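You operate a simulated robot arm through the tools that you are given. There is no shell and no other tool.

The job below is to be done with a simulated two-armed robot. You get a single attempt, and the scene is never put back.

TASK
Carry the black cooling rack with both arms and set it on the steel table by the sink.

It is judged by the outcome, as a careful person would: the job done as asked, and still so three seconds after it is handed in. It fails if anything else is knocked over, pushed out of place, dropped, spilled or broken.

THE ROBOT
Two 7-joint arms with two-finger grippers on one trunk, on a base that moves. Base frame: it is fixed to the floor where the robot stands at the start and does not move with it; the origin is under the middle of the robot, x ahead of it, y to its left, z up. Readings come in mm, degrees, newtons and seconds.
The left shoulder is at the start at [60, 123, 945], the right one opposite. With the tool pointing down near the work surface each hand reaches from about 340 to 800 mm from the robot's upright axis, wherever it stands, measured 20 degrees to its own side. Places, roughly: black cooling rack [2500, -2500, 1000]; steel table by the sink [800, 1800, 900]. Payload 1.47 kg a hand.
Tool frame (each hand has its own): the origin (TCP) lies between the finger pads and is the grasp point; the fingertips stand 16 mm ahead of it; z points along the fingers, y is the line along which they close. The gripper opens to 87 mm; its body begins 55 mm behind the TCP.
Orientation is told as [roll, pitch, yaw] about the base's x, y, z axes, in that order, counted from this pose: with the fingers straight down and closing along the base's y, the tool's x points along the base's -x, its y along +y and its z along -z.

THE INTERFACE
- The arms move only by the tool jog_arm. It takes "left_plan", "right_plan" or both (then of equal length, played together; a hand with none holds still); each is text: rows parted by semicolons, each of 6 numbers parted by spaces: the shift along the base's x, y, z in mm, then the turn, a rotation vector about the base's x, y, z in degrees. In form: dx dy dz wx wy wz; .... A call has 1 to 20 rows; each row shifts and turns the commanded pose from where the row before left it. "left_grip" and "right_grip" are, for a hand that has rows, the closure, from 0 (fully open) to 1 (shut), set as the call begins (left out, the last holds). Each row takes 0.2 s and may step no farther than 50 mm and 8.6 degrees from the row before; otherwise, or with a gripper value out of range, the whole call is refused. A pose out of reach is approached as far as the arm can. The call stops where the force on the tool passes 40 N (or 10 N more than at its start, if that is more) or the arm is blocked; 0.2 s more then pass. The fingers move at their own pace (about 153 mm/s each) and stop on an object; they squeeze with about 28 N. The grip force told is the motor's: it shows also when the fingers shut on nothing. Time passes only in rows, and 0.2 s behind the last, so rows that do not move let the fingers close. The reply holds the time, the measured pose of the TCP, the force on the tool along the base axes, the opening and the grip force, in the units named above and with some noise, with the torque about the TCP (base axes, N m) and any sound that the robot's microphone picked up.
- Cameras (640 x 400 px; columns grow to the right, rows downward): "scene" is now at [96.5, -11, 1515.8]; the picture's right is [-0.02, -1.00, 0.00], its down [-0.64, 0.02, -0.77] and it looks along [0.77, -0.02, -0.64] (base axes); focal length 266 px, centre (320, 200). "left" rides on the left gripper at [73, -12, -90] in its tool frame; the picture's right is [0.16, 0.99, 0.00], its down [-0.72, 0.12, -0.68] and it looks along [-0.67, 0.11, 0.73] (tool axes); focal length 247 px, centre (320, 200). "right" rides on the right gripper at [73, 12, -89] in its tool frame; the picture's right is [-0.16, 0.99, 0.00], its down [-0.72, -0.12, -0.68] and it looks along [-0.67, -0.11, 0.73] (tool axes); focal length 247 px, centre (320, 200).
- snapshot(camera): a new picture of that camera. It takes no simulated time.
- move_column(by): moves the trunk up (or, below 0, down) by that many mm; the arms and the scene camera ride with it, the base frame stays. It gives what a move gives, with no picture.
- roll_base(legs): drives the robot by 1 to 6 legs, each [ahead, left, turn to the left] in mm, mm and degrees, along the robot's own axes; the way and the turn of a leg run together, so that a leg with both is an arc; at most 1500 mm and 180 degrees a leg. The arms and the cameras ride along, it lands a little off, and it stops where it bumps. It gives what a move gives.
- head_to(pan, tilt): turns the head with the scene camera to pan (to the left, within 120 degrees either way) and tilt (down, from -29 to 69), counted from straight ahead of the robot. It gives what a move gives.
- pixel_to_xyz(camera, pixels): for up to 12 pixels [column, row] of the newest picture of that camera ("zoom" is the newest enlarged one), the place [x, y, z] in the base frame of the surface seen there, good to about 2 mm, but the place of the scene camera against the robot may be out by one fixed shift of up to 12 mm in any direction. It takes no simulated time.
- inspect(camera, box): a new picture of the part [left, top, right, bottom] of that camera's present view, enlarged. It takes no simulated time.
- sign_off(): hands the job in; it is judged then, once.

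Open the grippers and draw the arms clear of the work before you hand the job in, unless the task says otherwise.

The tools are called after "Call:" as a command line: name --argument value ..., lists and objects as JSON in quotes. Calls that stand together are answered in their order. jog_arm: Moves the arms, as the interface text tells. Its arguments: {"type":"object","properties":{"left_plan":{"type":"string"},"left_grip":{"type":"number"},"right_plan":{"type":"string"},"right_grip":{"type":"number"}},"required":[]} The other tools are called the same way: move_column (by) moves the trunk up or down; roll_base (legs) drives the base; head_to (pan, tilt) turns the head that bears the scene camera; snapshot (camera) takes a picture; pixel_to_xyz (camera, pixels) gives the place of the surface under pixels of a picture; inspect (camera, box) takes an enlarged picture of a part of a camera's view; sign_off () hands the job in.

At the start:

```text
time: 0.0
left_tcp_pos: [486.1, 190.8, 1141.0]
left_ee_rot: [0.0, 0.0, -0.1]
left_contact_force: [0.5, 0.4, -0.8]
left_torque: [0.0, -0.01, -0.02]
left_grip_width: 87.0
left_grasp_force: 0.0
right_tcp_pos: [466.3, -159.0, 1171.7]
right_ee_rot: [0.1, 0.0, -0.1]
right_contact_force: [-0.1, 0.3, 0.0]
right_torque: [0.01, 0.0, 0.02]
right_grip_width: 87.0
right_grasp_force: 0.0
trunk travel left (down, up): [-100.0, 130.0]
robot x, y, heading: [-2.5, -6.0, 0.2]
head pan, tilt (commanded): [-1.4, 39.6]
```

scene: 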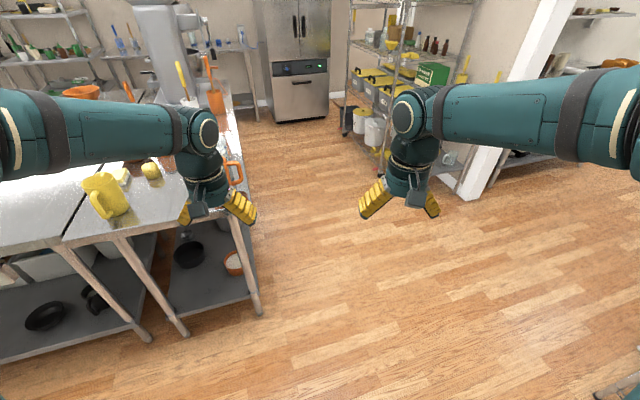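
right: 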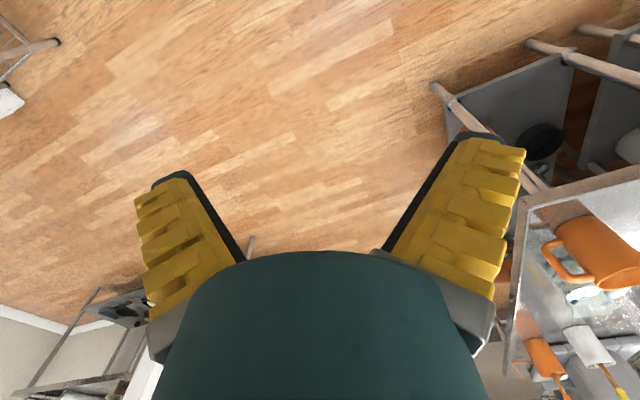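
left: 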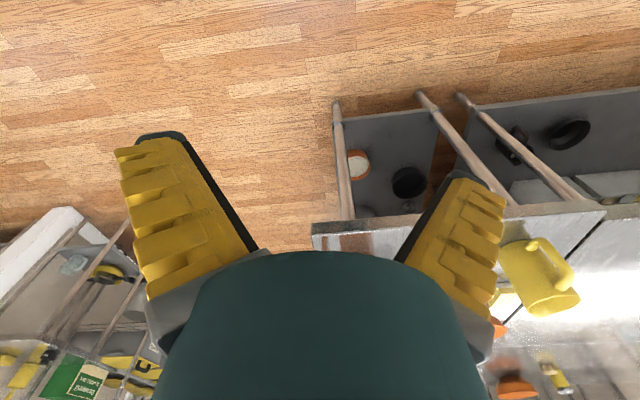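

The start picture shows a kitchen with a table to the left at about (100,200) and open floor ahead; the rack isn't visible, so I turn the head to the right to look for it.

Call:
head_to --pan -45 --tilt 20

Call:
snapshot --camera "scene"

```text
time: 1.1
left_tcp_pos: [485.8, 189.7, 1142.0]
left_ee_rot: [-0.1, -0.1, -0.1]
left_contact_force: [0.5, 0.3, 0.6]
left_torque: [0.0, 0.01, 0.0]
left_grip_width: 87.2
left_grasp_force: 0.1
right_tcp_pos: [466.1, -158.9, 1171.0]
right_ee_rot: [0.1, 0.0, 0.0]
right_contact_force: [-0.3, 0.2, -0.1]
right_torque: [-0.01, 0.0, -0.02]
right_grip_width: 87.0
right_grasp_force: 0.0
trunk travel left (down, up): [-100.0, 130.0]
robot x, y, heading: [-2.2, -3.2, -0.0]
head pan, tilt (commanded): [-45.0, 20.0]
```

```text
taken
```

scene: 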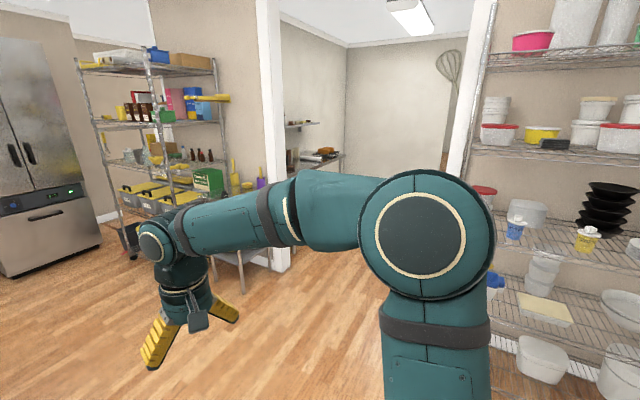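

The doorway at about (340,150) leads to another room at the right-ahead where the rack should be; there's a table at (320,160). Now I look toward the left for the goal table.

Call:
inspect --camera "scene" --box '[230, 60, 500, 300]'

Call:
head_to --pan 60 --tilt 30

Call:
snapshot --camera "scene"

```text
1.67 times, centred on (365, 180) of scene
```

zoom: 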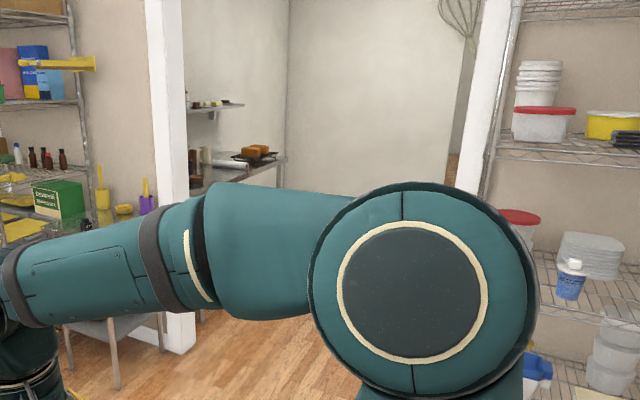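

```text
time: 2.9
left_tcp_pos: [484.5, 190.0, 1140.4]
left_ee_rot: [0.0, 0.0, 0.0]
left_contact_force: [-0.7, 0.1, -0.1]
left_torque: [0.0, -0.01, 0.0]
left_grip_width: 87.0
left_grasp_force: 0.1
right_tcp_pos: [467.8, -158.8, 1172.3]
right_ee_rot: [0.0, 0.1, -0.1]
right_contact_force: [0.0, 0.4, -0.2]
right_torque: [-0.02, 0.01, 0.0]
right_grip_width: 87.1
right_grasp_force: 0.0
trunk travel left (down, up): [-100.0, 130.0]
robot x, y, heading: [-2.1, 1.2, -0.0]
head pan, tilt (commanded): [60.0, 30.0]
```

```text
taken
```

scene: 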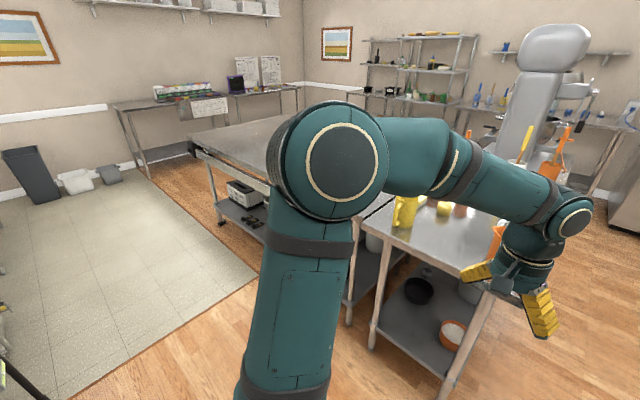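

The left view shows two steel tables behind the left arm (around (420,220) and (240,140)) and shelving behind. I query points to map them.

Call:
pixel_to_xyz --camera "scene" --pixels '[[405, 235], [455, 225], [385, 215], [240, 135], [215, 150], [270, 125], [450, 345], [200, 210], [485, 270], [540, 60], [140, 105], [300, 88]]'

Call:
inspect --camera "scene" --box '[360, 20, 640, 300]'

```text
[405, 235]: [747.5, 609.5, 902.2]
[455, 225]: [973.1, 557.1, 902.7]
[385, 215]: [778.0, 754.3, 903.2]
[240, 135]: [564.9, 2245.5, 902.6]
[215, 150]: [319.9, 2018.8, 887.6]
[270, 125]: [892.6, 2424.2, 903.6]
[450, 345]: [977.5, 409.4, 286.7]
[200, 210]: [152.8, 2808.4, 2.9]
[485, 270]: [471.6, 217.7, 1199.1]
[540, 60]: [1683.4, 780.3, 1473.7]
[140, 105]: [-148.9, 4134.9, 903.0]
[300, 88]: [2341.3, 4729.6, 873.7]
```

```text
1.43 times, centred on (500, 160) of scene
```

zoom: 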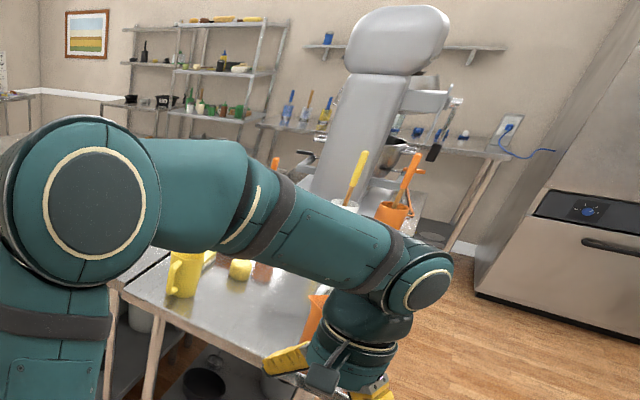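

The tabletop sits at z≈903. I look behind and further to both sides to see what free floor there is before driving.

Call:
head_to --pan 115 --tilt 35

Call:
snapshot --camera "scene"

Call:
head_to --pan -100 --tilt 35

Call:
snapshot --camera "scene"

Call:
head_to --pan 15 --tilt 25

Call:
snapshot --camera "scene"

```text
time: 4.2
left_tcp_pos: [485.2, 190.5, 1140.1]
left_ee_rot: [0.0, 0.0, -0.1]
left_contact_force: [0.6, 0.5, 0.7]
left_torque: [-0.01, -0.01, 0.02]
left_grip_width: 86.7
left_grasp_force: 0.2
right_tcp_pos: [467.5, -159.4, 1172.1]
right_ee_rot: [0.2, -0.1, 0.0]
right_contact_force: [-1.1, -0.3, 0.3]
right_torque: [0.02, 0.01, -0.01]
right_grip_width: 87.0
right_grasp_force: 0.1
trunk travel left (down, up): [-100.0, 130.0]
robot x, y, heading: [-0.0, 2.7, -0.2]
head pan, tilt (commanded): [115.0, 35.0]
```

```text
taken
```

scene: 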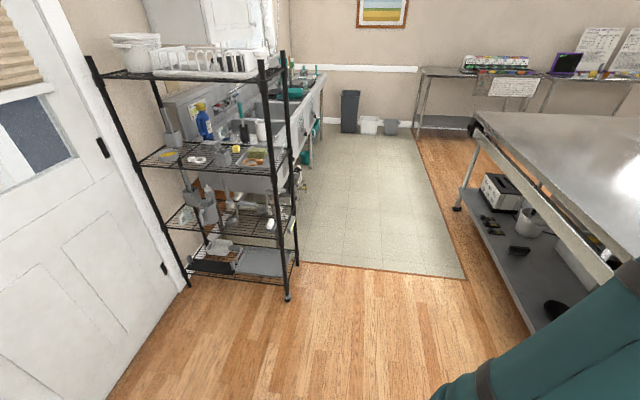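

```text
time: 7.3
left_tcp_pos: [485.3, 189.8, 1140.9]
left_ee_rot: [0.0, 0.0, 0.0]
left_contact_force: [-1.1, -0.5, -0.3]
left_torque: [0.0, -0.03, 0.02]
left_grip_width: 87.1
left_grasp_force: 0.1
right_tcp_pos: [467.3, -157.6, 1172.0]
right_ee_rot: [0.1, 0.0, 0.0]
right_contact_force: [0.3, -0.2, -0.3]
right_torque: [0.02, 0.0, 0.03]
right_grip_width: 86.9
right_grasp_force: 0.0
trunk travel left (down, up): [-100.0, 130.0]
robot x, y, heading: [-0.3, -1.5, -0.4]
head pan, tilt (commanded): [-100.0, 35.0]
```

```text
taken
```

scene: 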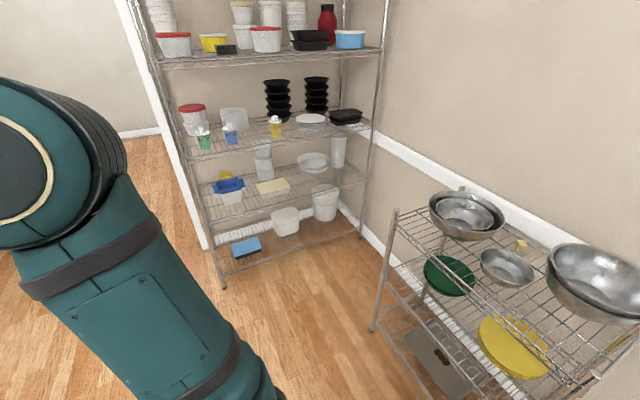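

```text
time: 9.2
left_tcp_pos: [485.0, 189.4, 1140.1]
left_ee_rot: [-0.1, 0.1, 0.0]
left_contact_force: [-0.6, -0.5, 0.1]
left_torque: [0.0, -0.02, -0.02]
left_grip_width: 87.1
left_grasp_force: 0.1
right_tcp_pos: [466.6, -158.8, 1171.7]
right_ee_rot: [0.2, 0.1, 0.0]
right_contact_force: [0.1, 1.3, 0.1]
right_torque: [0.02, 0.0, 0.02]
right_grip_width: 87.1
right_grasp_force: 0.1
trunk travel left (down, up): [-100.0, 130.0]
robot x, y, heading: [-1.3, -0.1, 0.0]
head pan, tilt (commanded): [15.0, 25.0]
```

```text
taken
```

scene: 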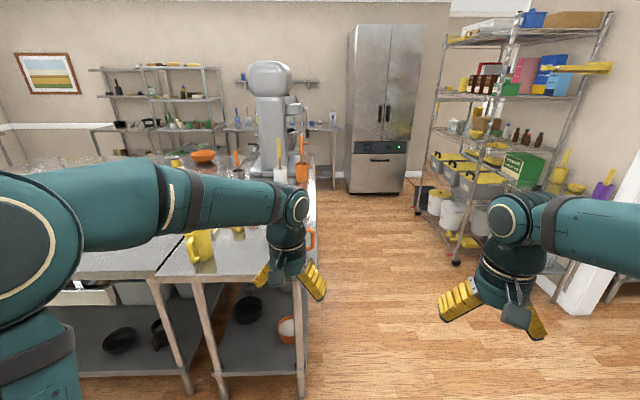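

The sink stands along the left/back wall (at (300,120) in the pan-115 view), and the island's left half is the empty goal table. Now I map the doorway toward the rack.

Call:
head_to --pan -30 --tilt 25

Call:
snapshot --camera "scene"

```text
time: 10.3
left_tcp_pos: [485.4, 189.1, 1140.5]
left_ee_rot: [0.0, 0.0, 0.0]
left_contact_force: [-0.4, -0.3, 1.3]
left_torque: [0.01, 0.0, 0.01]
left_grip_width: 86.9
left_grasp_force: 0.0
right_tcp_pos: [466.9, -159.2, 1171.2]
right_ee_rot: [0.1, -0.1, -0.1]
right_contact_force: [0.5, 0.3, 0.7]
right_torque: [0.01, 0.0, -0.02]
right_grip_width: 87.0
right_grasp_force: 0.1
trunk travel left (down, up): [-100.0, 130.0]
robot x, y, heading: [-0.5, -0.7, -0.1]
head pan, tilt (commanded): [-30.0, 25.0]
```

```text
taken
```

scene: 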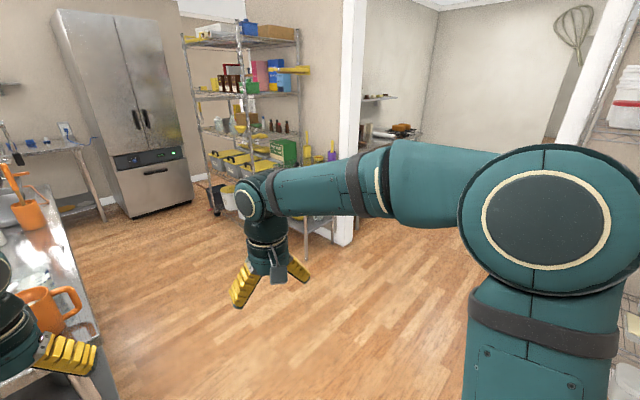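

The bread loaves on the rack appear at (400,130) behind the arm. I query the pillar base and doorway points.

Call:
pixel_to_xyz --camera "scene" --pixels '[[343, 242], [350, 100], [362, 60], [400, 128], [405, 135], [440, 250], [580, 100], [370, 132], [560, 120], [307, 258], [216, 210], [70, 290]]'

Call:
inspect --camera "scene" --box '[330, 80, 490, 180]'

```text
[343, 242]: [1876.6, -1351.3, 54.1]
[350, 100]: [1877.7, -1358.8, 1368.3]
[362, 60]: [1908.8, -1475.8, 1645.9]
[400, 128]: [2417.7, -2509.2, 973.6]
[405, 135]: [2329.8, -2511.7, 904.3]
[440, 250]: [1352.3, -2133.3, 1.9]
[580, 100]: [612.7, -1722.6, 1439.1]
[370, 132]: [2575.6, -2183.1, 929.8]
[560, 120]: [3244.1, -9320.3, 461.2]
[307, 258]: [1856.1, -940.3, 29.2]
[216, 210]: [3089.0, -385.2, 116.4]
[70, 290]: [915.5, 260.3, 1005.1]
```

```text
4.00 times, centred on (410, 130) of scene
```

zoom: 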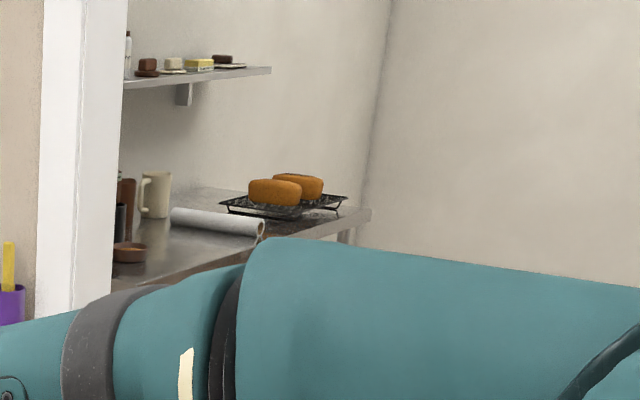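

The rack with two loaves is on a table at about (2400,-2500,~930) through a doorway between the pillar at x≈1880,y≈-1350 and the shelving at x≈610. I drive to the front of the doorway and turn right, to look in with a clear view.

Call:
roll_base --legs '[[0, -300, 0], [1100, -150, 0], [0, 0, -60]]'

Call:
head_to --pan 0 --tilt 25

Call:
snapshot --camera "scene"

```text
time: 21.4
left_tcp_pos: [1504.9, -762.0, 1140.5]
left_ee_rot: [0.0, 0.0, -58.4]
left_contact_force: [-0.5, 0.3, 0.2]
left_torque: [-0.01, -0.01, -0.01]
left_grip_width: 86.9
left_grasp_force: 0.0
right_tcp_pos: [1198.4, -929.2, 1171.3]
right_ee_rot: [0.1, 0.0, -58.3]
right_contact_force: [0.6, 0.6, 0.3]
right_torque: [-0.01, 0.01, -0.01]
right_grip_width: 86.9
right_grasp_force: 0.2
trunk travel left (down, up): [-100.0, 130.0]
robot x, y, heading: [1089.8, -449.0, -58.2]
head pan, tilt (commanded): [-30.0, 25.0]
```

```text
time: 22.3
left_tcp_pos: [1505.0, -762.2, 1139.3]
left_ee_rot: [0.1, 0.0, -58.4]
left_contact_force: [0.0, 0.3, 0.4]
left_torque: [-0.01, 0.0, -0.01]
left_grip_width: 86.6
left_grasp_force: 0.1
right_tcp_pos: [1198.1, -929.5, 1171.5]
right_ee_rot: [0.1, 0.0, -58.4]
right_contact_force: [-0.2, 0.7, -0.4]
right_torque: [-0.01, 0.01, 0.02]
right_grip_width: 87.0
right_grasp_force: 0.1
trunk travel left (down, up): [-100.0, 130.0]
robot x, y, heading: [1087.7, -451.2, -58.5]
head pan, tilt (commanded): [0.0, 25.0]
```

```text
taken
```

scene: 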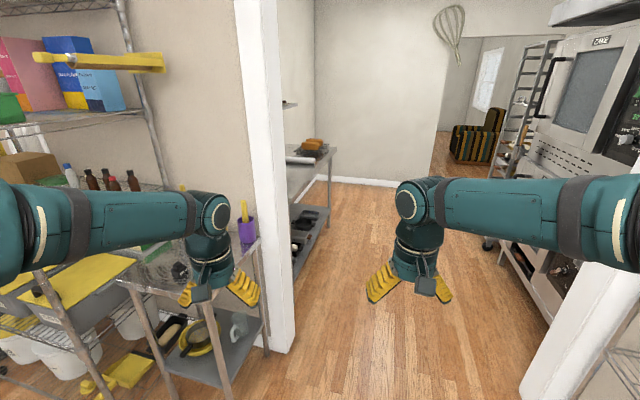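

Now both sides of the doorway are visible: left pillar base at (275,345), right pillar base at (530,385), rack table at (310,160) and an oven on the right. I measure them.

Call:
pixel_to_xyz --camera "scene" --pixels '[[278, 345], [290, 335], [530, 385], [555, 340], [330, 203], [335, 148], [298, 280], [505, 258], [490, 245], [380, 182], [306, 145], [290, 158]]'

Call:
inspect --camera "scene" --box '[270, 120, 370, 220]'

```text
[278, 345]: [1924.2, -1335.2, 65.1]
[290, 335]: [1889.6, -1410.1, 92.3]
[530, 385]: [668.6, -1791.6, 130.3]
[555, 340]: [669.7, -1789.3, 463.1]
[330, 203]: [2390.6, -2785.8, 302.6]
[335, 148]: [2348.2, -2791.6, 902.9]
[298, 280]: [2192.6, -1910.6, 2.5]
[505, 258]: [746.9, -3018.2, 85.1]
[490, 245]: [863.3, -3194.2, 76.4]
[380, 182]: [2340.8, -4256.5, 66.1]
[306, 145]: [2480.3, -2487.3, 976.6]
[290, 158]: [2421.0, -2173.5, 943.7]
```

```text
4.00 times, centred on (320, 170) of scene
```

zoom: 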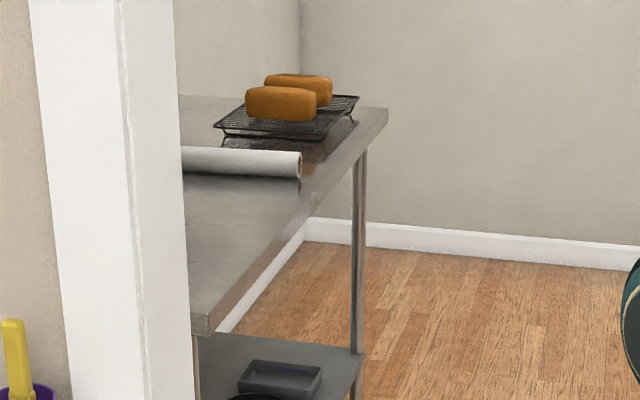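

The opening runs x≈670–1890, table front edge is at x≈2345 and the rack stands near its far end, skewed. I turn to face -y, drive through at x≈1290 and turn to face the table.

Call:
roll_base --legs '[[0, 0, -31.5], [1000, 190, 0], [1000, 20, 0], [0, 0, 90]]'

Call:
head_to --pan 0 --tilt 30

Call:
snapshot --camera "scene"

```text
time: 37.7
left_tcp_pos: [1778.6, -2267.3, 1141.3]
left_ee_rot: [0.0, 0.0, -0.1]
left_contact_force: [0.1, -0.1, -0.2]
left_torque: [0.0, -0.05, 0.01]
left_grip_width: 87.1
left_grasp_force: 0.1
right_tcp_pos: [1759.5, -2616.4, 1171.1]
right_ee_rot: [-0.1, 0.0, -0.1]
right_contact_force: [0.3, 0.2, -0.1]
right_torque: [-0.01, 0.01, -0.03]
right_grip_width: 87.0
right_grasp_force: 0.1
trunk travel left (down, up): [-100.0, 130.0]
robot x, y, heading: [1297.7, -2458.0, -0.2]
head pan, tilt (commanded): [0.0, 25.0]
```

```text
time: 38.4
left_tcp_pos: [1779.8, -2267.0, 1139.9]
left_ee_rot: [0.0, -0.1, -0.2]
left_contact_force: [-0.2, 0.3, -0.1]
left_torque: [-0.03, 0.01, 0.01]
left_grip_width: 87.0
left_grasp_force: 0.1
right_tcp_pos: [1760.6, -2616.4, 1172.1]
right_ee_rot: [0.1, 0.1, -0.2]
right_contact_force: [-0.1, -0.2, 0.7]
right_torque: [0.04, 0.03, 0.01]
right_grip_width: 86.9
right_grasp_force: 0.1
trunk travel left (down, up): [-100.0, 130.0]
robot x, y, heading: [1289.6, -2454.5, -0.3]
head pan, tilt (commanded): [0.0, 30.0]
```

```text
taken
```

scene: 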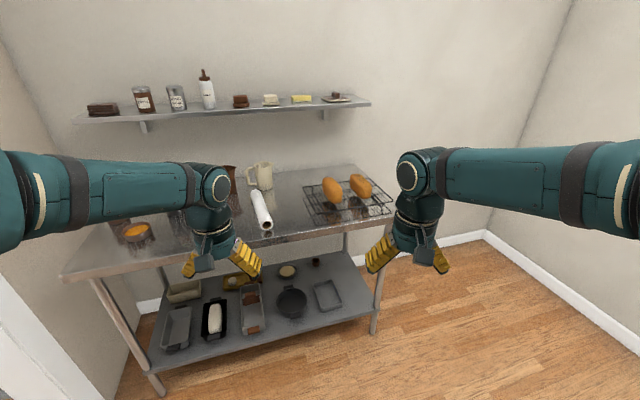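

I'm in the room facing the table; the rack is at (345,200) with two loaves, a paper roll at (260,210). I zoom in on the rack.

Call:
inspect --camera "scene" --box '[290, 160, 410, 235]'

```text
5.33 times, centred on (350, 198) of scene
```

zoom: 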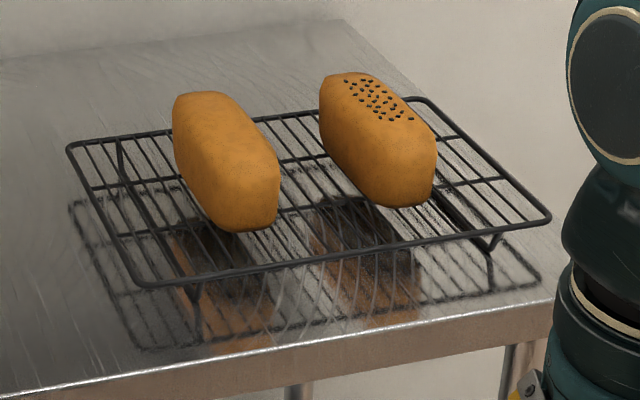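

The rack's wire frame has corners near (72,147), (148,285), (548,215), (427,98) in the zoom; I measure the frame and loaves.

Call:
pixel_to_xyz --camera "zoom" --pixels '[[72, 148], [150, 285], [547, 216], [425, 100], [110, 218], [350, 249], [490, 155], [250, 118], [196, 335], [490, 290], [230, 130], [385, 110]]'

```text
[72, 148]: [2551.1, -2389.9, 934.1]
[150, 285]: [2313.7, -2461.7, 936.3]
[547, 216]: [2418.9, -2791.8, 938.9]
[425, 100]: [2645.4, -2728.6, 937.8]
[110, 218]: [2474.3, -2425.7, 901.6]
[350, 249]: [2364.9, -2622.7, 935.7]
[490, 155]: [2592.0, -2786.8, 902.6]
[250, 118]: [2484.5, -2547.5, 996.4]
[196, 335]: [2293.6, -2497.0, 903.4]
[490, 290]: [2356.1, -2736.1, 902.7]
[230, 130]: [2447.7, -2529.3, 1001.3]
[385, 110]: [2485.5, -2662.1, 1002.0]
```

The rack is about 350×248 mm, yawed ~17°, centre ≈(2482,-2593), wire plane z≈936 with the table at 903. I look closely at the grippers to judge finger thickness.

Call:
inspect --camera "scene" --box '[360, 140, 480, 280]'

Call:
inspect --camera "scene" --box '[170, 150, 290, 290]'

Call:
snapshot --camera "left"

Call:
snapshot --camera "right"

```text
2.86 times, centred on (420, 210) of scene
```

zoom: 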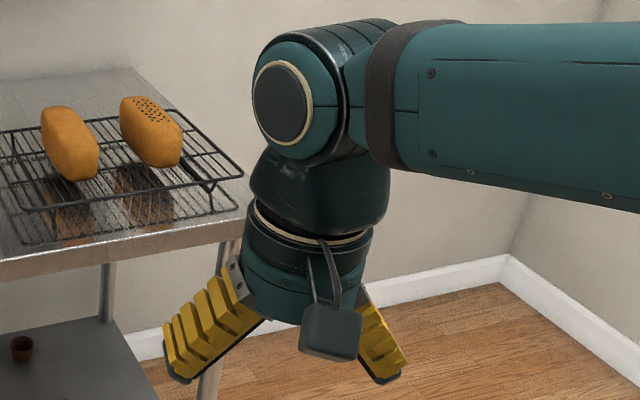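

```text
2.86 times, centred on (230, 220) of scene
```

zoom: 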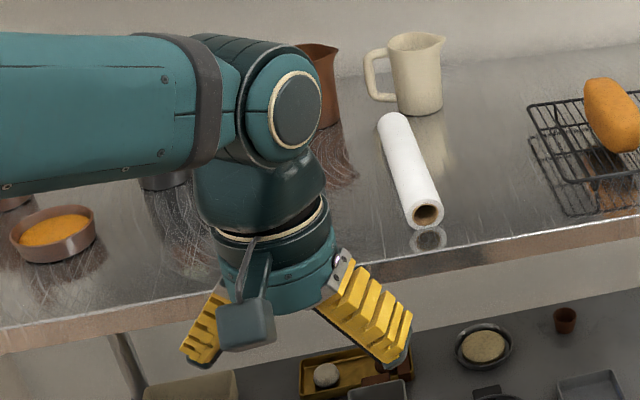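

```text
taken
```

left: 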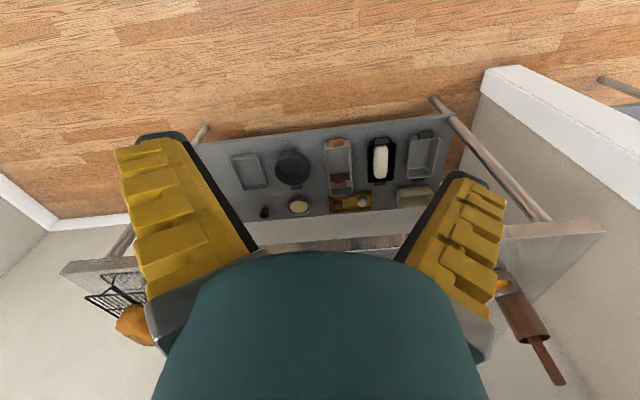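

```text
taken
```

right: 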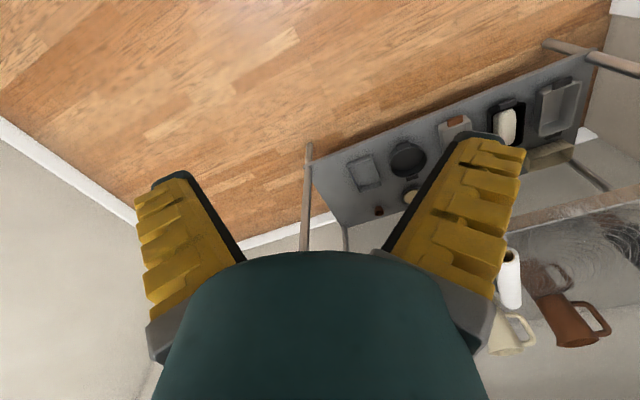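

The fingers pivot open (splayed ~40° each), about 70 mm long with ~15–20 mm thick backs. I drive nearer the rack, square to it (heading ≈17°), still at a stand-off, for a closer look.

Call:
pixel_to_xyz --camera "scene" --pixels '[[255, 192], [266, 225], [262, 175], [335, 225], [385, 212], [340, 168], [100, 265], [340, 105]]'

Call:
roll_base --legs '[[450, -355, 0], [0, 0, 17.2]]'

Call:
head_to --pan 0 --tilt 40

Call:
snapshot --camera "scene"

```text
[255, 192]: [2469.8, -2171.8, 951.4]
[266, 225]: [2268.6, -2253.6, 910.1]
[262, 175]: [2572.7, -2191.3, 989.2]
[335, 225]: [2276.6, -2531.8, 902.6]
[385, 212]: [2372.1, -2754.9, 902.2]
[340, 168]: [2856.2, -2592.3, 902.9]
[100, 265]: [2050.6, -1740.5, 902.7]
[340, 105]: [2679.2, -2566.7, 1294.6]
```

```text
time: 43.1
left_tcp_pos: [2150.7, -2492.1, 1140.3]
left_ee_rot: [0.0, 0.0, 17.0]
left_contact_force: [0.3, 0.3, -0.4]
left_torque: [0.0, 0.0, -0.01]
left_grip_width: 87.3
left_grasp_force: 0.0
right_tcp_pos: [2234.9, -2832.6, 1171.5]
right_ee_rot: [0.0, 0.0, 16.9]
right_contact_force: [0.3, -0.2, -0.4]
right_torque: [-0.02, -0.01, 0.0]
right_grip_width: 87.0
right_grasp_force: 0.1
trunk travel left (down, up): [-100.0, 130.0]
robot x, y, heading: [1744.3, -2818.5, 16.8]
head pan, tilt (commanded): [0.0, 30.0]
```

```text
time: 43.8
left_tcp_pos: [2150.7, -2492.7, 1140.1]
left_ee_rot: [0.0, 0.1, 17.0]
left_contact_force: [-0.4, -0.8, 0.3]
left_torque: [0.0, 0.02, 0.01]
left_grip_width: 87.0
left_grasp_force: 0.1
right_tcp_pos: [2235.6, -2832.5, 1172.2]
right_ee_rot: [0.2, 0.0, 17.0]
right_contact_force: [0.2, 0.5, -0.4]
right_torque: [0.02, 0.01, 0.01]
right_grip_width: 86.7
right_grasp_force: 0.1
trunk travel left (down, up): [-100.0, 130.0]
robot x, y, heading: [1742.6, -2813.5, 17.0]
head pan, tilt (commanded): [0.0, 40.0]
```

```text
taken
```

scene: 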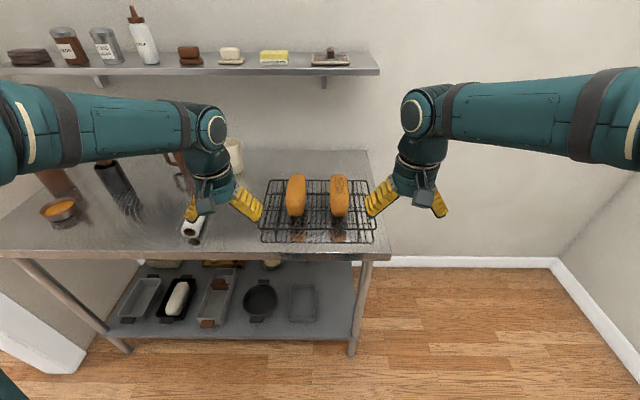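

The table edge runs square to me now, and the rack at (318,210) is centred ahead (u≈771 mm). I look down to see my base footprint versus the table front before moving closer.

Call:
pixel_to_xyz --camera "scene" --pixels '[[320, 248], [320, 252], [200, 250], [380, 250], [265, 182], [372, 181], [262, 240], [375, 241], [130, 340], [352, 345]]'

Call:
head_to --pan 0 --tilt 69

Call:
snapshot --camera "scene"

```text
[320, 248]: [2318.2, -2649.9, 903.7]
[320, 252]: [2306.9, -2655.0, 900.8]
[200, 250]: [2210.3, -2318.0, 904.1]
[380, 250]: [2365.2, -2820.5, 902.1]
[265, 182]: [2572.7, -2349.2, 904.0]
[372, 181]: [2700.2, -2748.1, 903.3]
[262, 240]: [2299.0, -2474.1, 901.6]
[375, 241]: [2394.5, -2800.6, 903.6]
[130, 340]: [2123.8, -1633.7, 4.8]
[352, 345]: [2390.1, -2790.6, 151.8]
```

```text
time: 44.7
left_tcp_pos: [2151.1, -2492.1, 1140.9]
left_ee_rot: [0.0, 0.0, 17.0]
left_contact_force: [0.6, -0.5, 0.0]
left_torque: [0.0, -0.01, -0.02]
left_grip_width: 86.8
left_grasp_force: 0.0
right_tcp_pos: [2235.0, -2832.0, 1170.9]
right_ee_rot: [0.1, -0.1, 17.1]
right_contact_force: [0.5, -0.2, -0.5]
right_torque: [-0.01, 0.03, 0.03]
right_grip_width: 87.0
right_grasp_force: 0.0
trunk travel left (down, up): [-100.0, 130.0]
robot x, y, heading: [1743.0, -2814.5, 16.9]
head pan, tilt (commanded): [0.0, 68.8]
```

```text
taken
```

scene: 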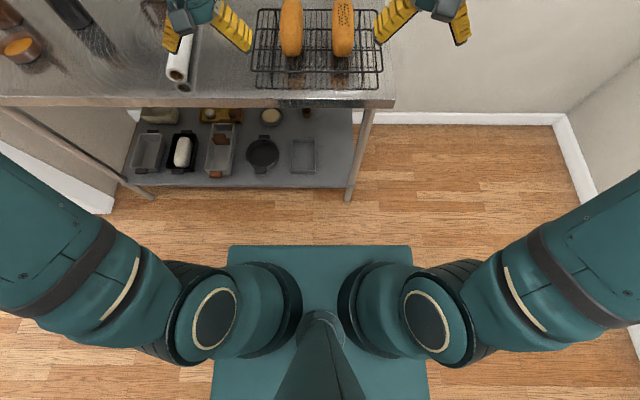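

The teal rectangle with front edge at row 247 looks like the base; I measure its front edge and the table's leg and shelf.

Call:
pixel_to_xyz --camera "scene" --pixels '[[320, 252], [235, 252], [408, 252], [240, 186], [350, 198], [318, 100], [390, 102], [257, 88], [378, 86], [300, 240]]'

Call:
inspect --camera "scene" --box '[220, 0, 420, 110]'

```text
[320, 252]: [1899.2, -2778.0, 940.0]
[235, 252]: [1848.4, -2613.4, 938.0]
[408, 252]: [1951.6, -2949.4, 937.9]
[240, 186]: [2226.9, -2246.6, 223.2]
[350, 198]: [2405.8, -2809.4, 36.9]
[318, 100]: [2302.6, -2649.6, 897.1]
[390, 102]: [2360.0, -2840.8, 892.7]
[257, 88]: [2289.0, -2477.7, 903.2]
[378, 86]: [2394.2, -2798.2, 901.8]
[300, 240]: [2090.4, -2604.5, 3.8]
```

```text
3.20 times, centred on (320, 55) of scene
```

zoom: 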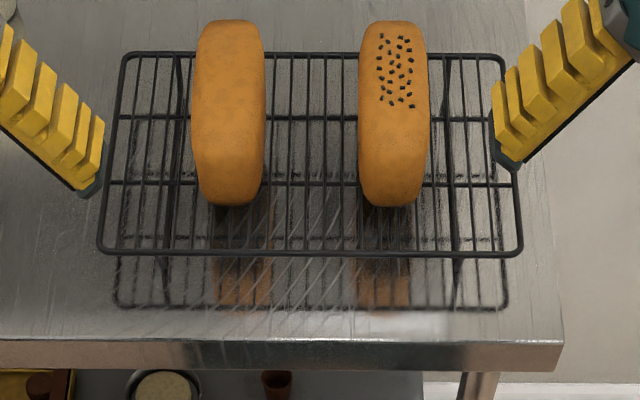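

The frame and parallel wires are visible; I zoom more on the two ends to see the wire spacing near the frame.

Call:
inspect --camera "scene" --box '[245, 5, 315, 95]'

Call:
inspect --camera "scene" --box '[325, 5, 395, 95]'

```text
4.44 times, centred on (280, 50) of scene
```

zoom: 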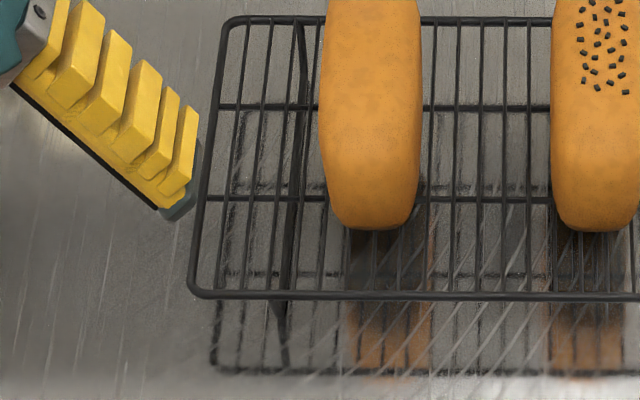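

```text
4.44 times, centred on (360, 50) of scene
```

zoom: 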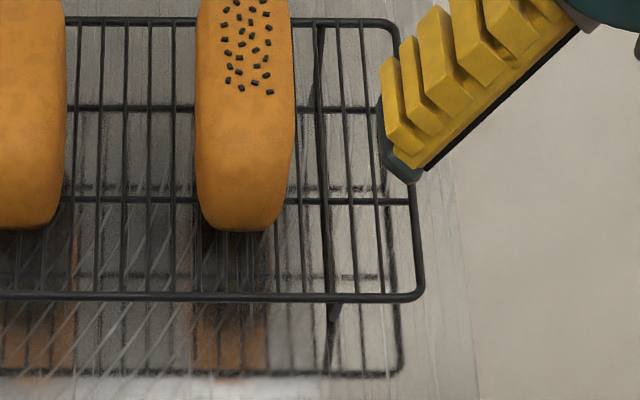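

Frame wire is thicker, the first parallel wire sits ~15 mm inside it, and a U-leg about 58 mm inside. I drive 160 mm closer (table edge then ~435 mm from my axis, base front ≤330) with hands high.

Call:
roll_base --legs '[[160, 5, 0]]'

Call:
head_to --pan 0 --tilt 50

Call:
snapshot --camera "scene"

```text
time: 46.2
left_tcp_pos: [2302.8, -2441.8, 1140.6]
left_ee_rot: [0.1, 0.1, 16.9]
left_contact_force: [0.3, -0.6, -0.9]
left_torque: [-0.02, 0.02, -0.02]
left_grip_width: 87.1
left_grasp_force: 0.1
right_tcp_pos: [2386.1, -2780.5, 1171.5]
right_ee_rot: [0.2, 0.1, 16.9]
right_contact_force: [0.2, 0.4, 0.9]
right_torque: [-0.02, 0.02, -0.03]
right_grip_width: 87.1
right_grasp_force: 0.1
trunk travel left (down, up): [-100.0, 130.0]
robot x, y, heading: [1895.4, -2767.8, 16.9]
head pan, tilt (commanded): [0.0, 68.8]
```

```text
time: 47.0
left_tcp_pos: [2300.7, -2441.9, 1140.4]
left_ee_rot: [0.0, 0.0, 17.0]
left_contact_force: [0.2, -0.1, 0.1]
left_torque: [-0.02, 0.0, -0.01]
left_grip_width: 87.1
left_grasp_force: 0.1
right_tcp_pos: [2386.3, -2780.6, 1171.7]
right_ee_rot: [0.1, 0.0, 16.9]
right_contact_force: [0.2, -0.2, -0.3]
right_torque: [-0.02, 0.01, -0.02]
right_grip_width: 87.1
right_grasp_force: 0.0
trunk travel left (down, up): [-100.0, 130.0]
robot x, y, heading: [1891.6, -2763.2, 16.8]
head pan, tilt (commanded): [0.0, 50.0]
```

```text
taken
```

scene: 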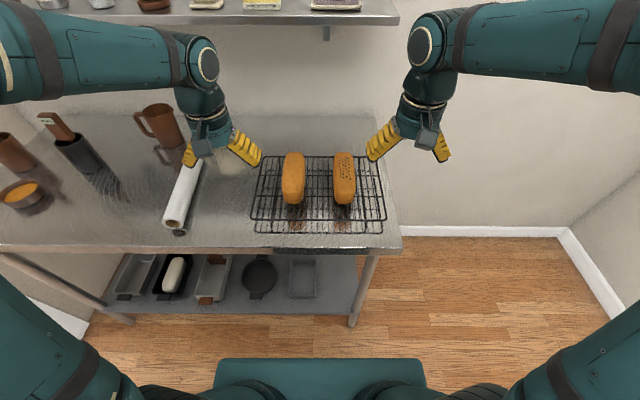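

Now I swing both hands outward beside the rack ends and tilt the fingers inward (55° from vertical), staying at z≈1100, well above everything.

Call:
jog_arm --left_plan "13.2 20.4 -5.7 -7.52 -2.28 0; 13.2 20.4 -5.7 -7.52 -2.28 0; 13.2 20.4 -5.7 -7.52 -2.28 0; 13.2 20.4 -5.7 -7.52 -2.28 0; 13.2 20.4 -5.7 -7.52 -2.28 0; 13.2 20.4 -5.7 -7.52 -2.28 0; 13.2 20.4 -5.7 -7.52 -2.28 0; 0 0 0 0 0 0" --right_plan "26.3 -14.7 -10.1 7.52 2.28 0; 26.3 -14.7 -10.1 7.52 2.28 0; 26.3 -14.7 -10.1 7.52 2.28 0; 26.3 -14.7 -10.1 7.52 2.28 0; 26.3 -14.7 -10.1 7.52 2.28 0; 26.3 -14.7 -10.1 7.52 2.28 0; 26.3 -14.7 -10.1 7.52 2.28 0; 0 0 0 0 0 0"

Call:
snapshot --camera "scene"

Call:
snapshot --camera "left"

Call:
snapshot --camera "right"

```text
time: 48.8
left_tcp_pos: [2391.1, -2301.3, 1102.1]
left_ee_rot: [-55.1, 0.0, 16.9]
left_contact_force: [0.0, 0.5, -0.6]
left_torque: [-0.01, -0.01, 0.02]
left_grip_width: 87.0
left_grasp_force: 0.0
right_tcp_pos: [2567.5, -2886.4, 1102.8]
right_ee_rot: [55.0, -0.1, 17.0]
right_contact_force: [0.7, -0.6, 0.4]
right_torque: [0.02, -0.01, 0.0]
right_grip_width: 87.0
right_grasp_force: 0.1
trunk travel left (down, up): [-100.0, 130.0]
robot x, y, heading: [1890.7, -2765.9, 16.9]
head pan, tilt (commanded): [0.0, 50.0]
```

```text
taken
```

scene: 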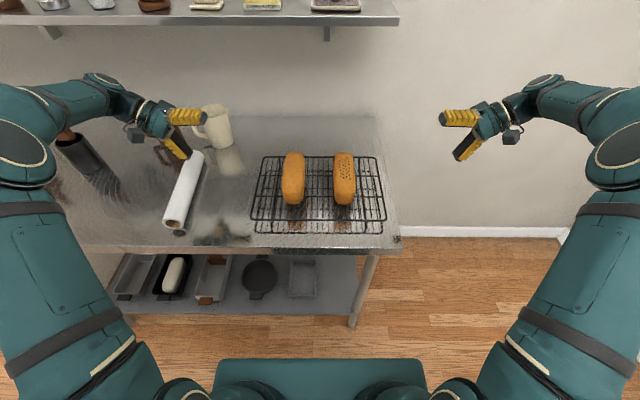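

```text
taken
```

left: 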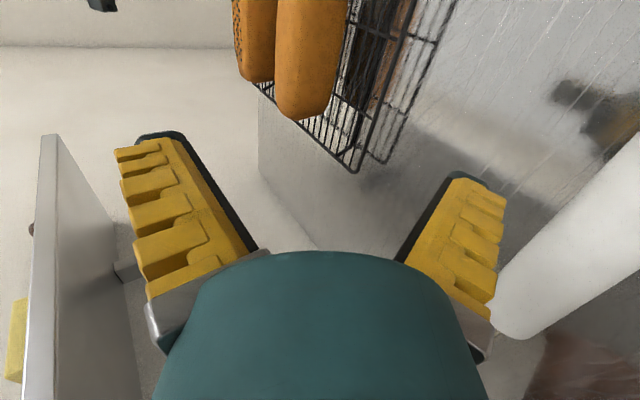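

```text
taken
```

right: 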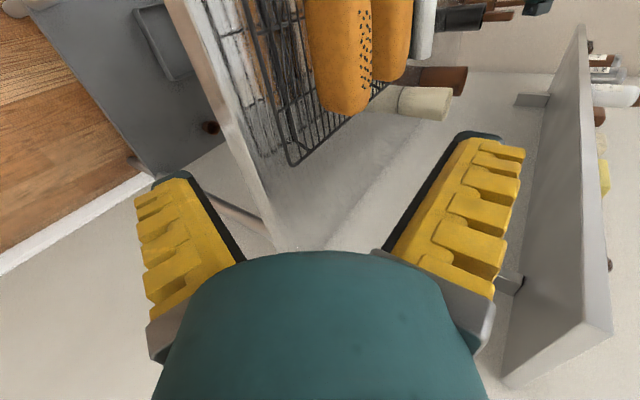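

The tilted pose works and both wrist cameras see the rack ends. I measure rack frame points with the wrist cameras, which aren't subject to the scene camera's shift.

Call:
inspect --camera "left" --box '[230, 0, 470, 180]'

Call:
pixel_to_xyz --camera "left" --pixels '[[353, 172], [370, 120], [400, 45], [325, 146], [300, 105], [420, 160], [300, 60], [255, 75]]'

Call:
inspect --camera "right" --box '[200, 0, 440, 180]'

```text
2.22 times, centred on (350, 90) of left
```

zoom: 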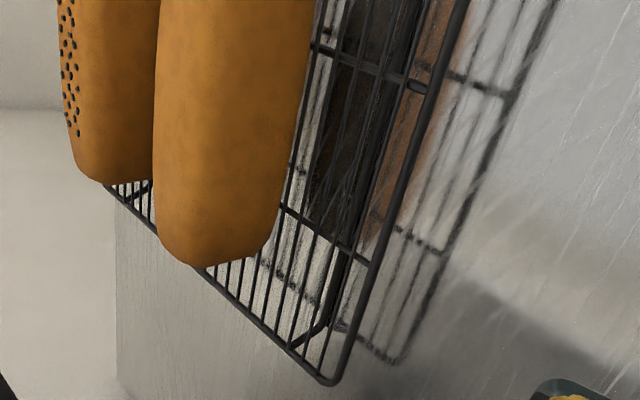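

```text
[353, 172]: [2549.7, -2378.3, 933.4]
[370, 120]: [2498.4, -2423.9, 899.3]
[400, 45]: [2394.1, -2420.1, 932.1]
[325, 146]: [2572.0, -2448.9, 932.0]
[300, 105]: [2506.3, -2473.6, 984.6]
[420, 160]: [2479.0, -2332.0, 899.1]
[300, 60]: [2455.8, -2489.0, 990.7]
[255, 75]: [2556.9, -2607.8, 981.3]
```

```text
2.22 times, centred on (320, 90) of right
```

zoom: 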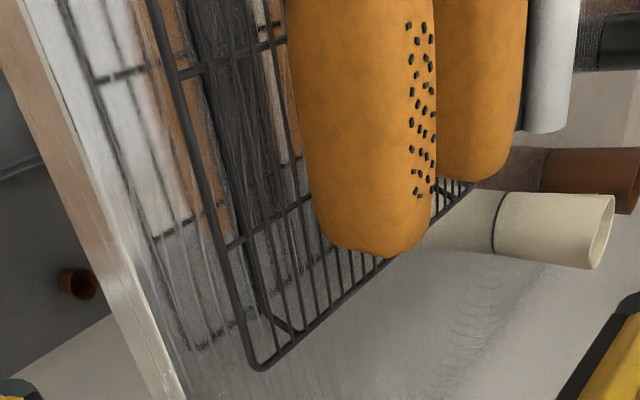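

I query frame points on both ends: the zoom of the right camera shows the right end wire from (165,40) to (258,362).

Call:
pixel_to_xyz --camera "zoom" --pixels '[[168, 45], [179, 88], [190, 122], [205, 172], [218, 215], [232, 262], [244, 310], [258, 364], [290, 350], [210, 68]]'

Call:
pixel_to_xyz --camera "left" --pixels '[[399, 38], [400, 41], [390, 70], [386, 82], [380, 100], [374, 119], [367, 143], [361, 164], [354, 171], [406, 22], [410, 10], [392, 62]]'

```text
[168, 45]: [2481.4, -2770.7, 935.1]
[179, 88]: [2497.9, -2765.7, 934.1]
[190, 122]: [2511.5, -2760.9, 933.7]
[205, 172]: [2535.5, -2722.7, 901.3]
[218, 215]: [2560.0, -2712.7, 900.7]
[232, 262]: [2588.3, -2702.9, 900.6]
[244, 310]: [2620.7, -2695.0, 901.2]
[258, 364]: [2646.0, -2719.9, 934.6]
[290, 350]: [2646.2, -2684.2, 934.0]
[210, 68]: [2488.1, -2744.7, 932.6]
```

```text
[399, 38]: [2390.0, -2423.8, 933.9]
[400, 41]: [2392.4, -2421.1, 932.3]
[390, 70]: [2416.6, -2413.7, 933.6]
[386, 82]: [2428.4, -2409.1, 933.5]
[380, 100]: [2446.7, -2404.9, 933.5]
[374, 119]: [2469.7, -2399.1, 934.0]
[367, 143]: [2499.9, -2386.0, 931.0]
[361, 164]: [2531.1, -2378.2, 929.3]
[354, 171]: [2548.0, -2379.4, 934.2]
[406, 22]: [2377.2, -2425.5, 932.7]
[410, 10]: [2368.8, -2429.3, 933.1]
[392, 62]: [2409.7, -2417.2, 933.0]
```

Both end wires are at z≈933 (top), v≈+183 and −176 in the robot frame, table at ≈900. I check the loaves' fore–aft position so I grip in line with the load.

Call:
pixel_to_xyz --camera "scene" --pixels '[[293, 154], [293, 162], [293, 175], [293, 190], [293, 198], [293, 203], [344, 155], [344, 165], [344, 180], [344, 192], [344, 198], [344, 203]]'

Call:
inspect --camera "scene" --box '[130, 80, 250, 200]'

Call:
inspect --camera "scene" --box '[420, 70, 540, 190]'

```text
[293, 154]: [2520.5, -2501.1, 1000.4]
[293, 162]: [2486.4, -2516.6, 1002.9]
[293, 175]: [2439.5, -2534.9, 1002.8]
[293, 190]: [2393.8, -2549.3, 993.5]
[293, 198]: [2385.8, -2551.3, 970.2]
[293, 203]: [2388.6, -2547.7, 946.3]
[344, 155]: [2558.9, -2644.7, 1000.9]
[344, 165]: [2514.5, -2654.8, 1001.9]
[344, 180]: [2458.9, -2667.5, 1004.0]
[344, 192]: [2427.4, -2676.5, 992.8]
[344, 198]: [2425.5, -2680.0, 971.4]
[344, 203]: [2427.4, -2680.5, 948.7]
```

```text
3.33 times, centred on (190, 140) of scene
```

zoom: 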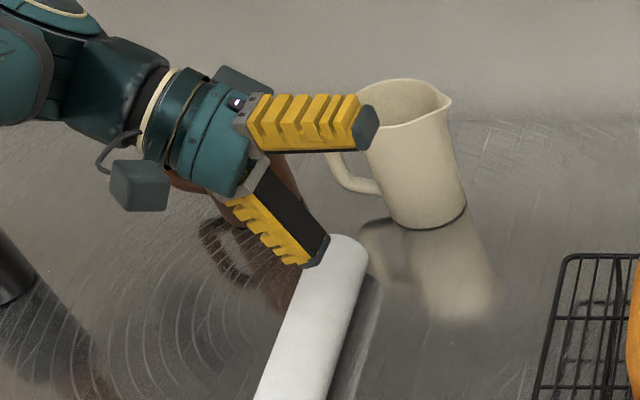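

```text
3.33 times, centred on (480, 130) of scene
```

zoom: 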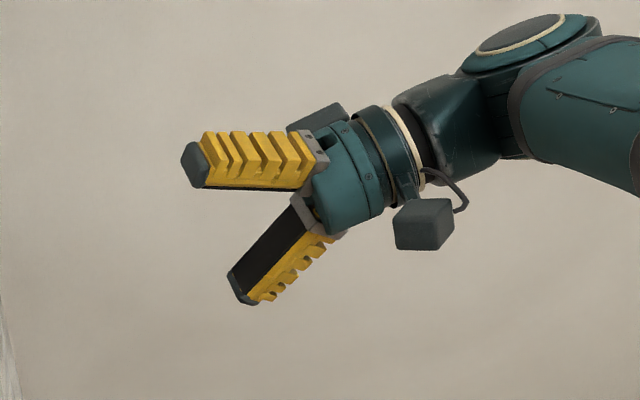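

Loaves are centred at u≈614, matching the rack's middle (616). I partly close both grippers to see the width and the finger profile.

Call:
jog_arm --left_plan "0 0 0 0 0 0; 0 0 0 0 0 0; 0 0 0 0 0 0" --right_plan "0 0 0 0 0 0; 0 0 0 0 0 0; 0 0 0 0 0 0" --left_grip 0.72 --right_grip 0.72

Call:
snapshot --camera "left"

Call:
snapshot --camera "right"

Call:
inspect --camera "scene" --box '[420, 70, 540, 190]'

```text
time: 49.6
left_tcp_pos: [2392.0, -2300.6, 1102.2]
left_ee_rot: [-55.1, 0.1, 16.9]
left_contact_force: [0.5, -0.8, 0.3]
left_torque: [-0.02, -0.01, 0.02]
left_grip_width: 30.6
left_grasp_force: 4.5
right_tcp_pos: [2566.5, -2885.6, 1100.7]
right_ee_rot: [55.1, -0.1, 16.9]
right_contact_force: [-0.3, 0.6, -0.2]
right_torque: [-0.01, 0.02, 0.0]
right_grip_width: 30.5
right_grasp_force: 4.9
trunk travel left (down, up): [-100.0, 130.0]
robot x, y, heading: [1894.3, -2763.3, 17.0]
head pan, tilt (commanded): [0.0, 50.0]
```

```text
taken
```

left: 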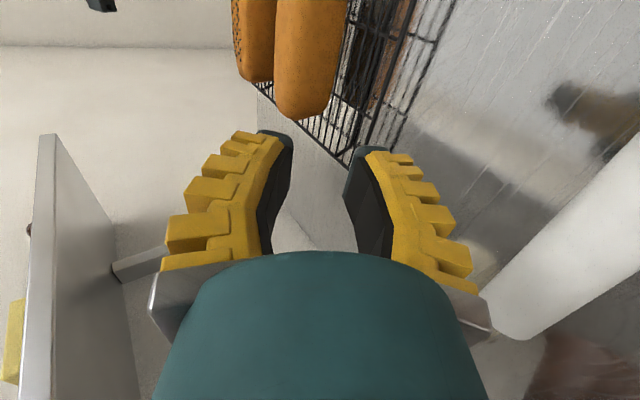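

```text
taken
```

right: 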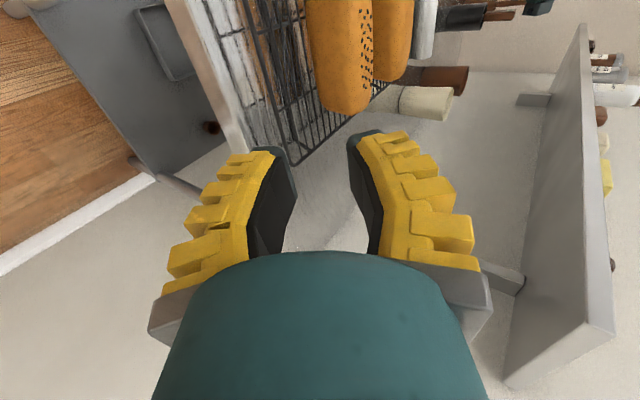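

```text
3.33 times, centred on (480, 130) of scene
```

zoom: 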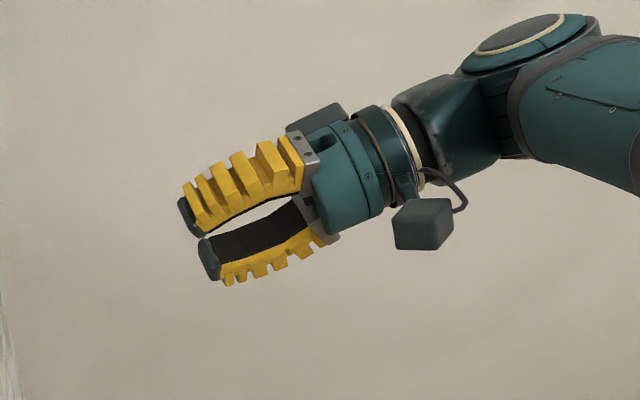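

The fingers flex and curl so that the tips meet; closure 0.72 gives 30.6 mm. I close slightly more (0.82) and descend to a stand-off ~60 mm back along each finger direction from the end wires.

Call:
jog_arm --left_plan "3.94 -11.5 -26.1 0 0 0; 3.94 -11.5 -26.1 0 0 0; 3.94 -11.5 -26.1 0 0 0; 3.94 -11.5 -26.1 0 0 0; 3.94 -11.5 -26.1 0 0 0; 0 0 0 0 0 0" --right_plan "-3.9 15.7 -26 0 0 0; -3.9 15.7 -26 0 0 0; -3.9 15.7 -26 0 0 0; -3.9 15.7 -26 0 0 0; -3.9 15.7 -26 0 0 0; 0 0 0 0 0 0" --left_grip 0.82 --right_grip 0.82

Call:
snapshot --camera "left"

Call:
snapshot --camera "right"

Call:
snapshot --camera "scene"

```text
time: 51.0
left_tcp_pos: [2411.1, -2357.5, 969.4]
left_ee_rot: [-55.0, 0.1, 16.9]
left_contact_force: [-0.3, 0.2, 0.8]
left_torque: [0.01, 0.01, 0.02]
left_grip_width: 22.3
left_grasp_force: 5.2
right_tcp_pos: [2549.5, -2806.9, 970.0]
right_ee_rot: [55.2, -0.1, 17.0]
right_contact_force: [0.0, 0.4, 0.2]
right_torque: [-0.02, -0.01, -0.03]
right_grip_width: 22.2
right_grasp_force: 4.6
trunk travel left (down, up): [-100.0, 130.0]
robot x, y, heading: [1894.0, -2765.9, 17.1]
head pan, tilt (commanded): [0.0, 50.0]
```

```text
taken
```

left: 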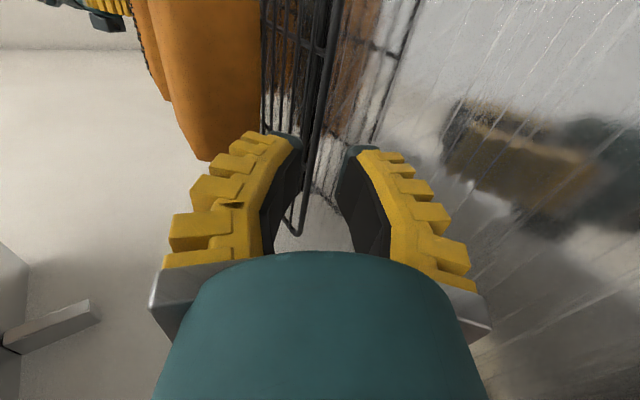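

```text
taken
```

right: 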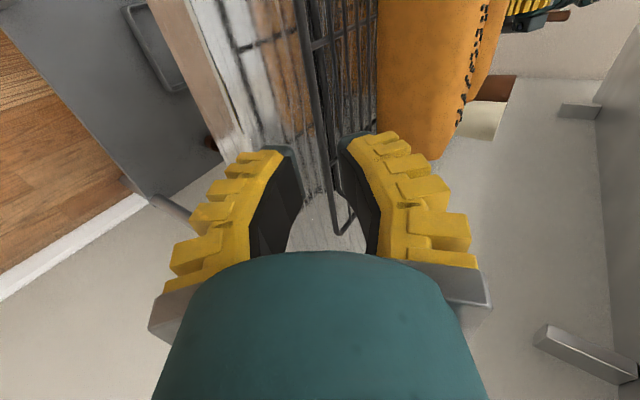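

```text
taken
```

scene: 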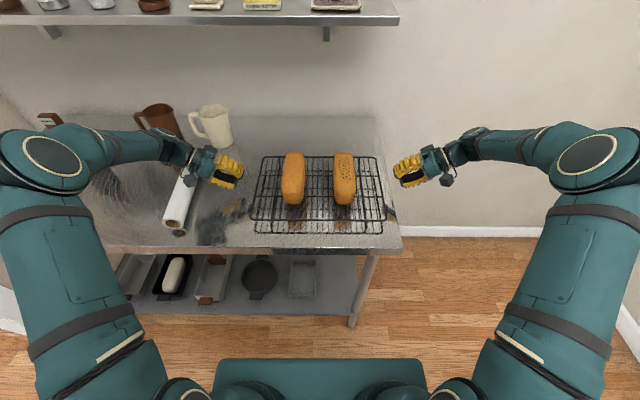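

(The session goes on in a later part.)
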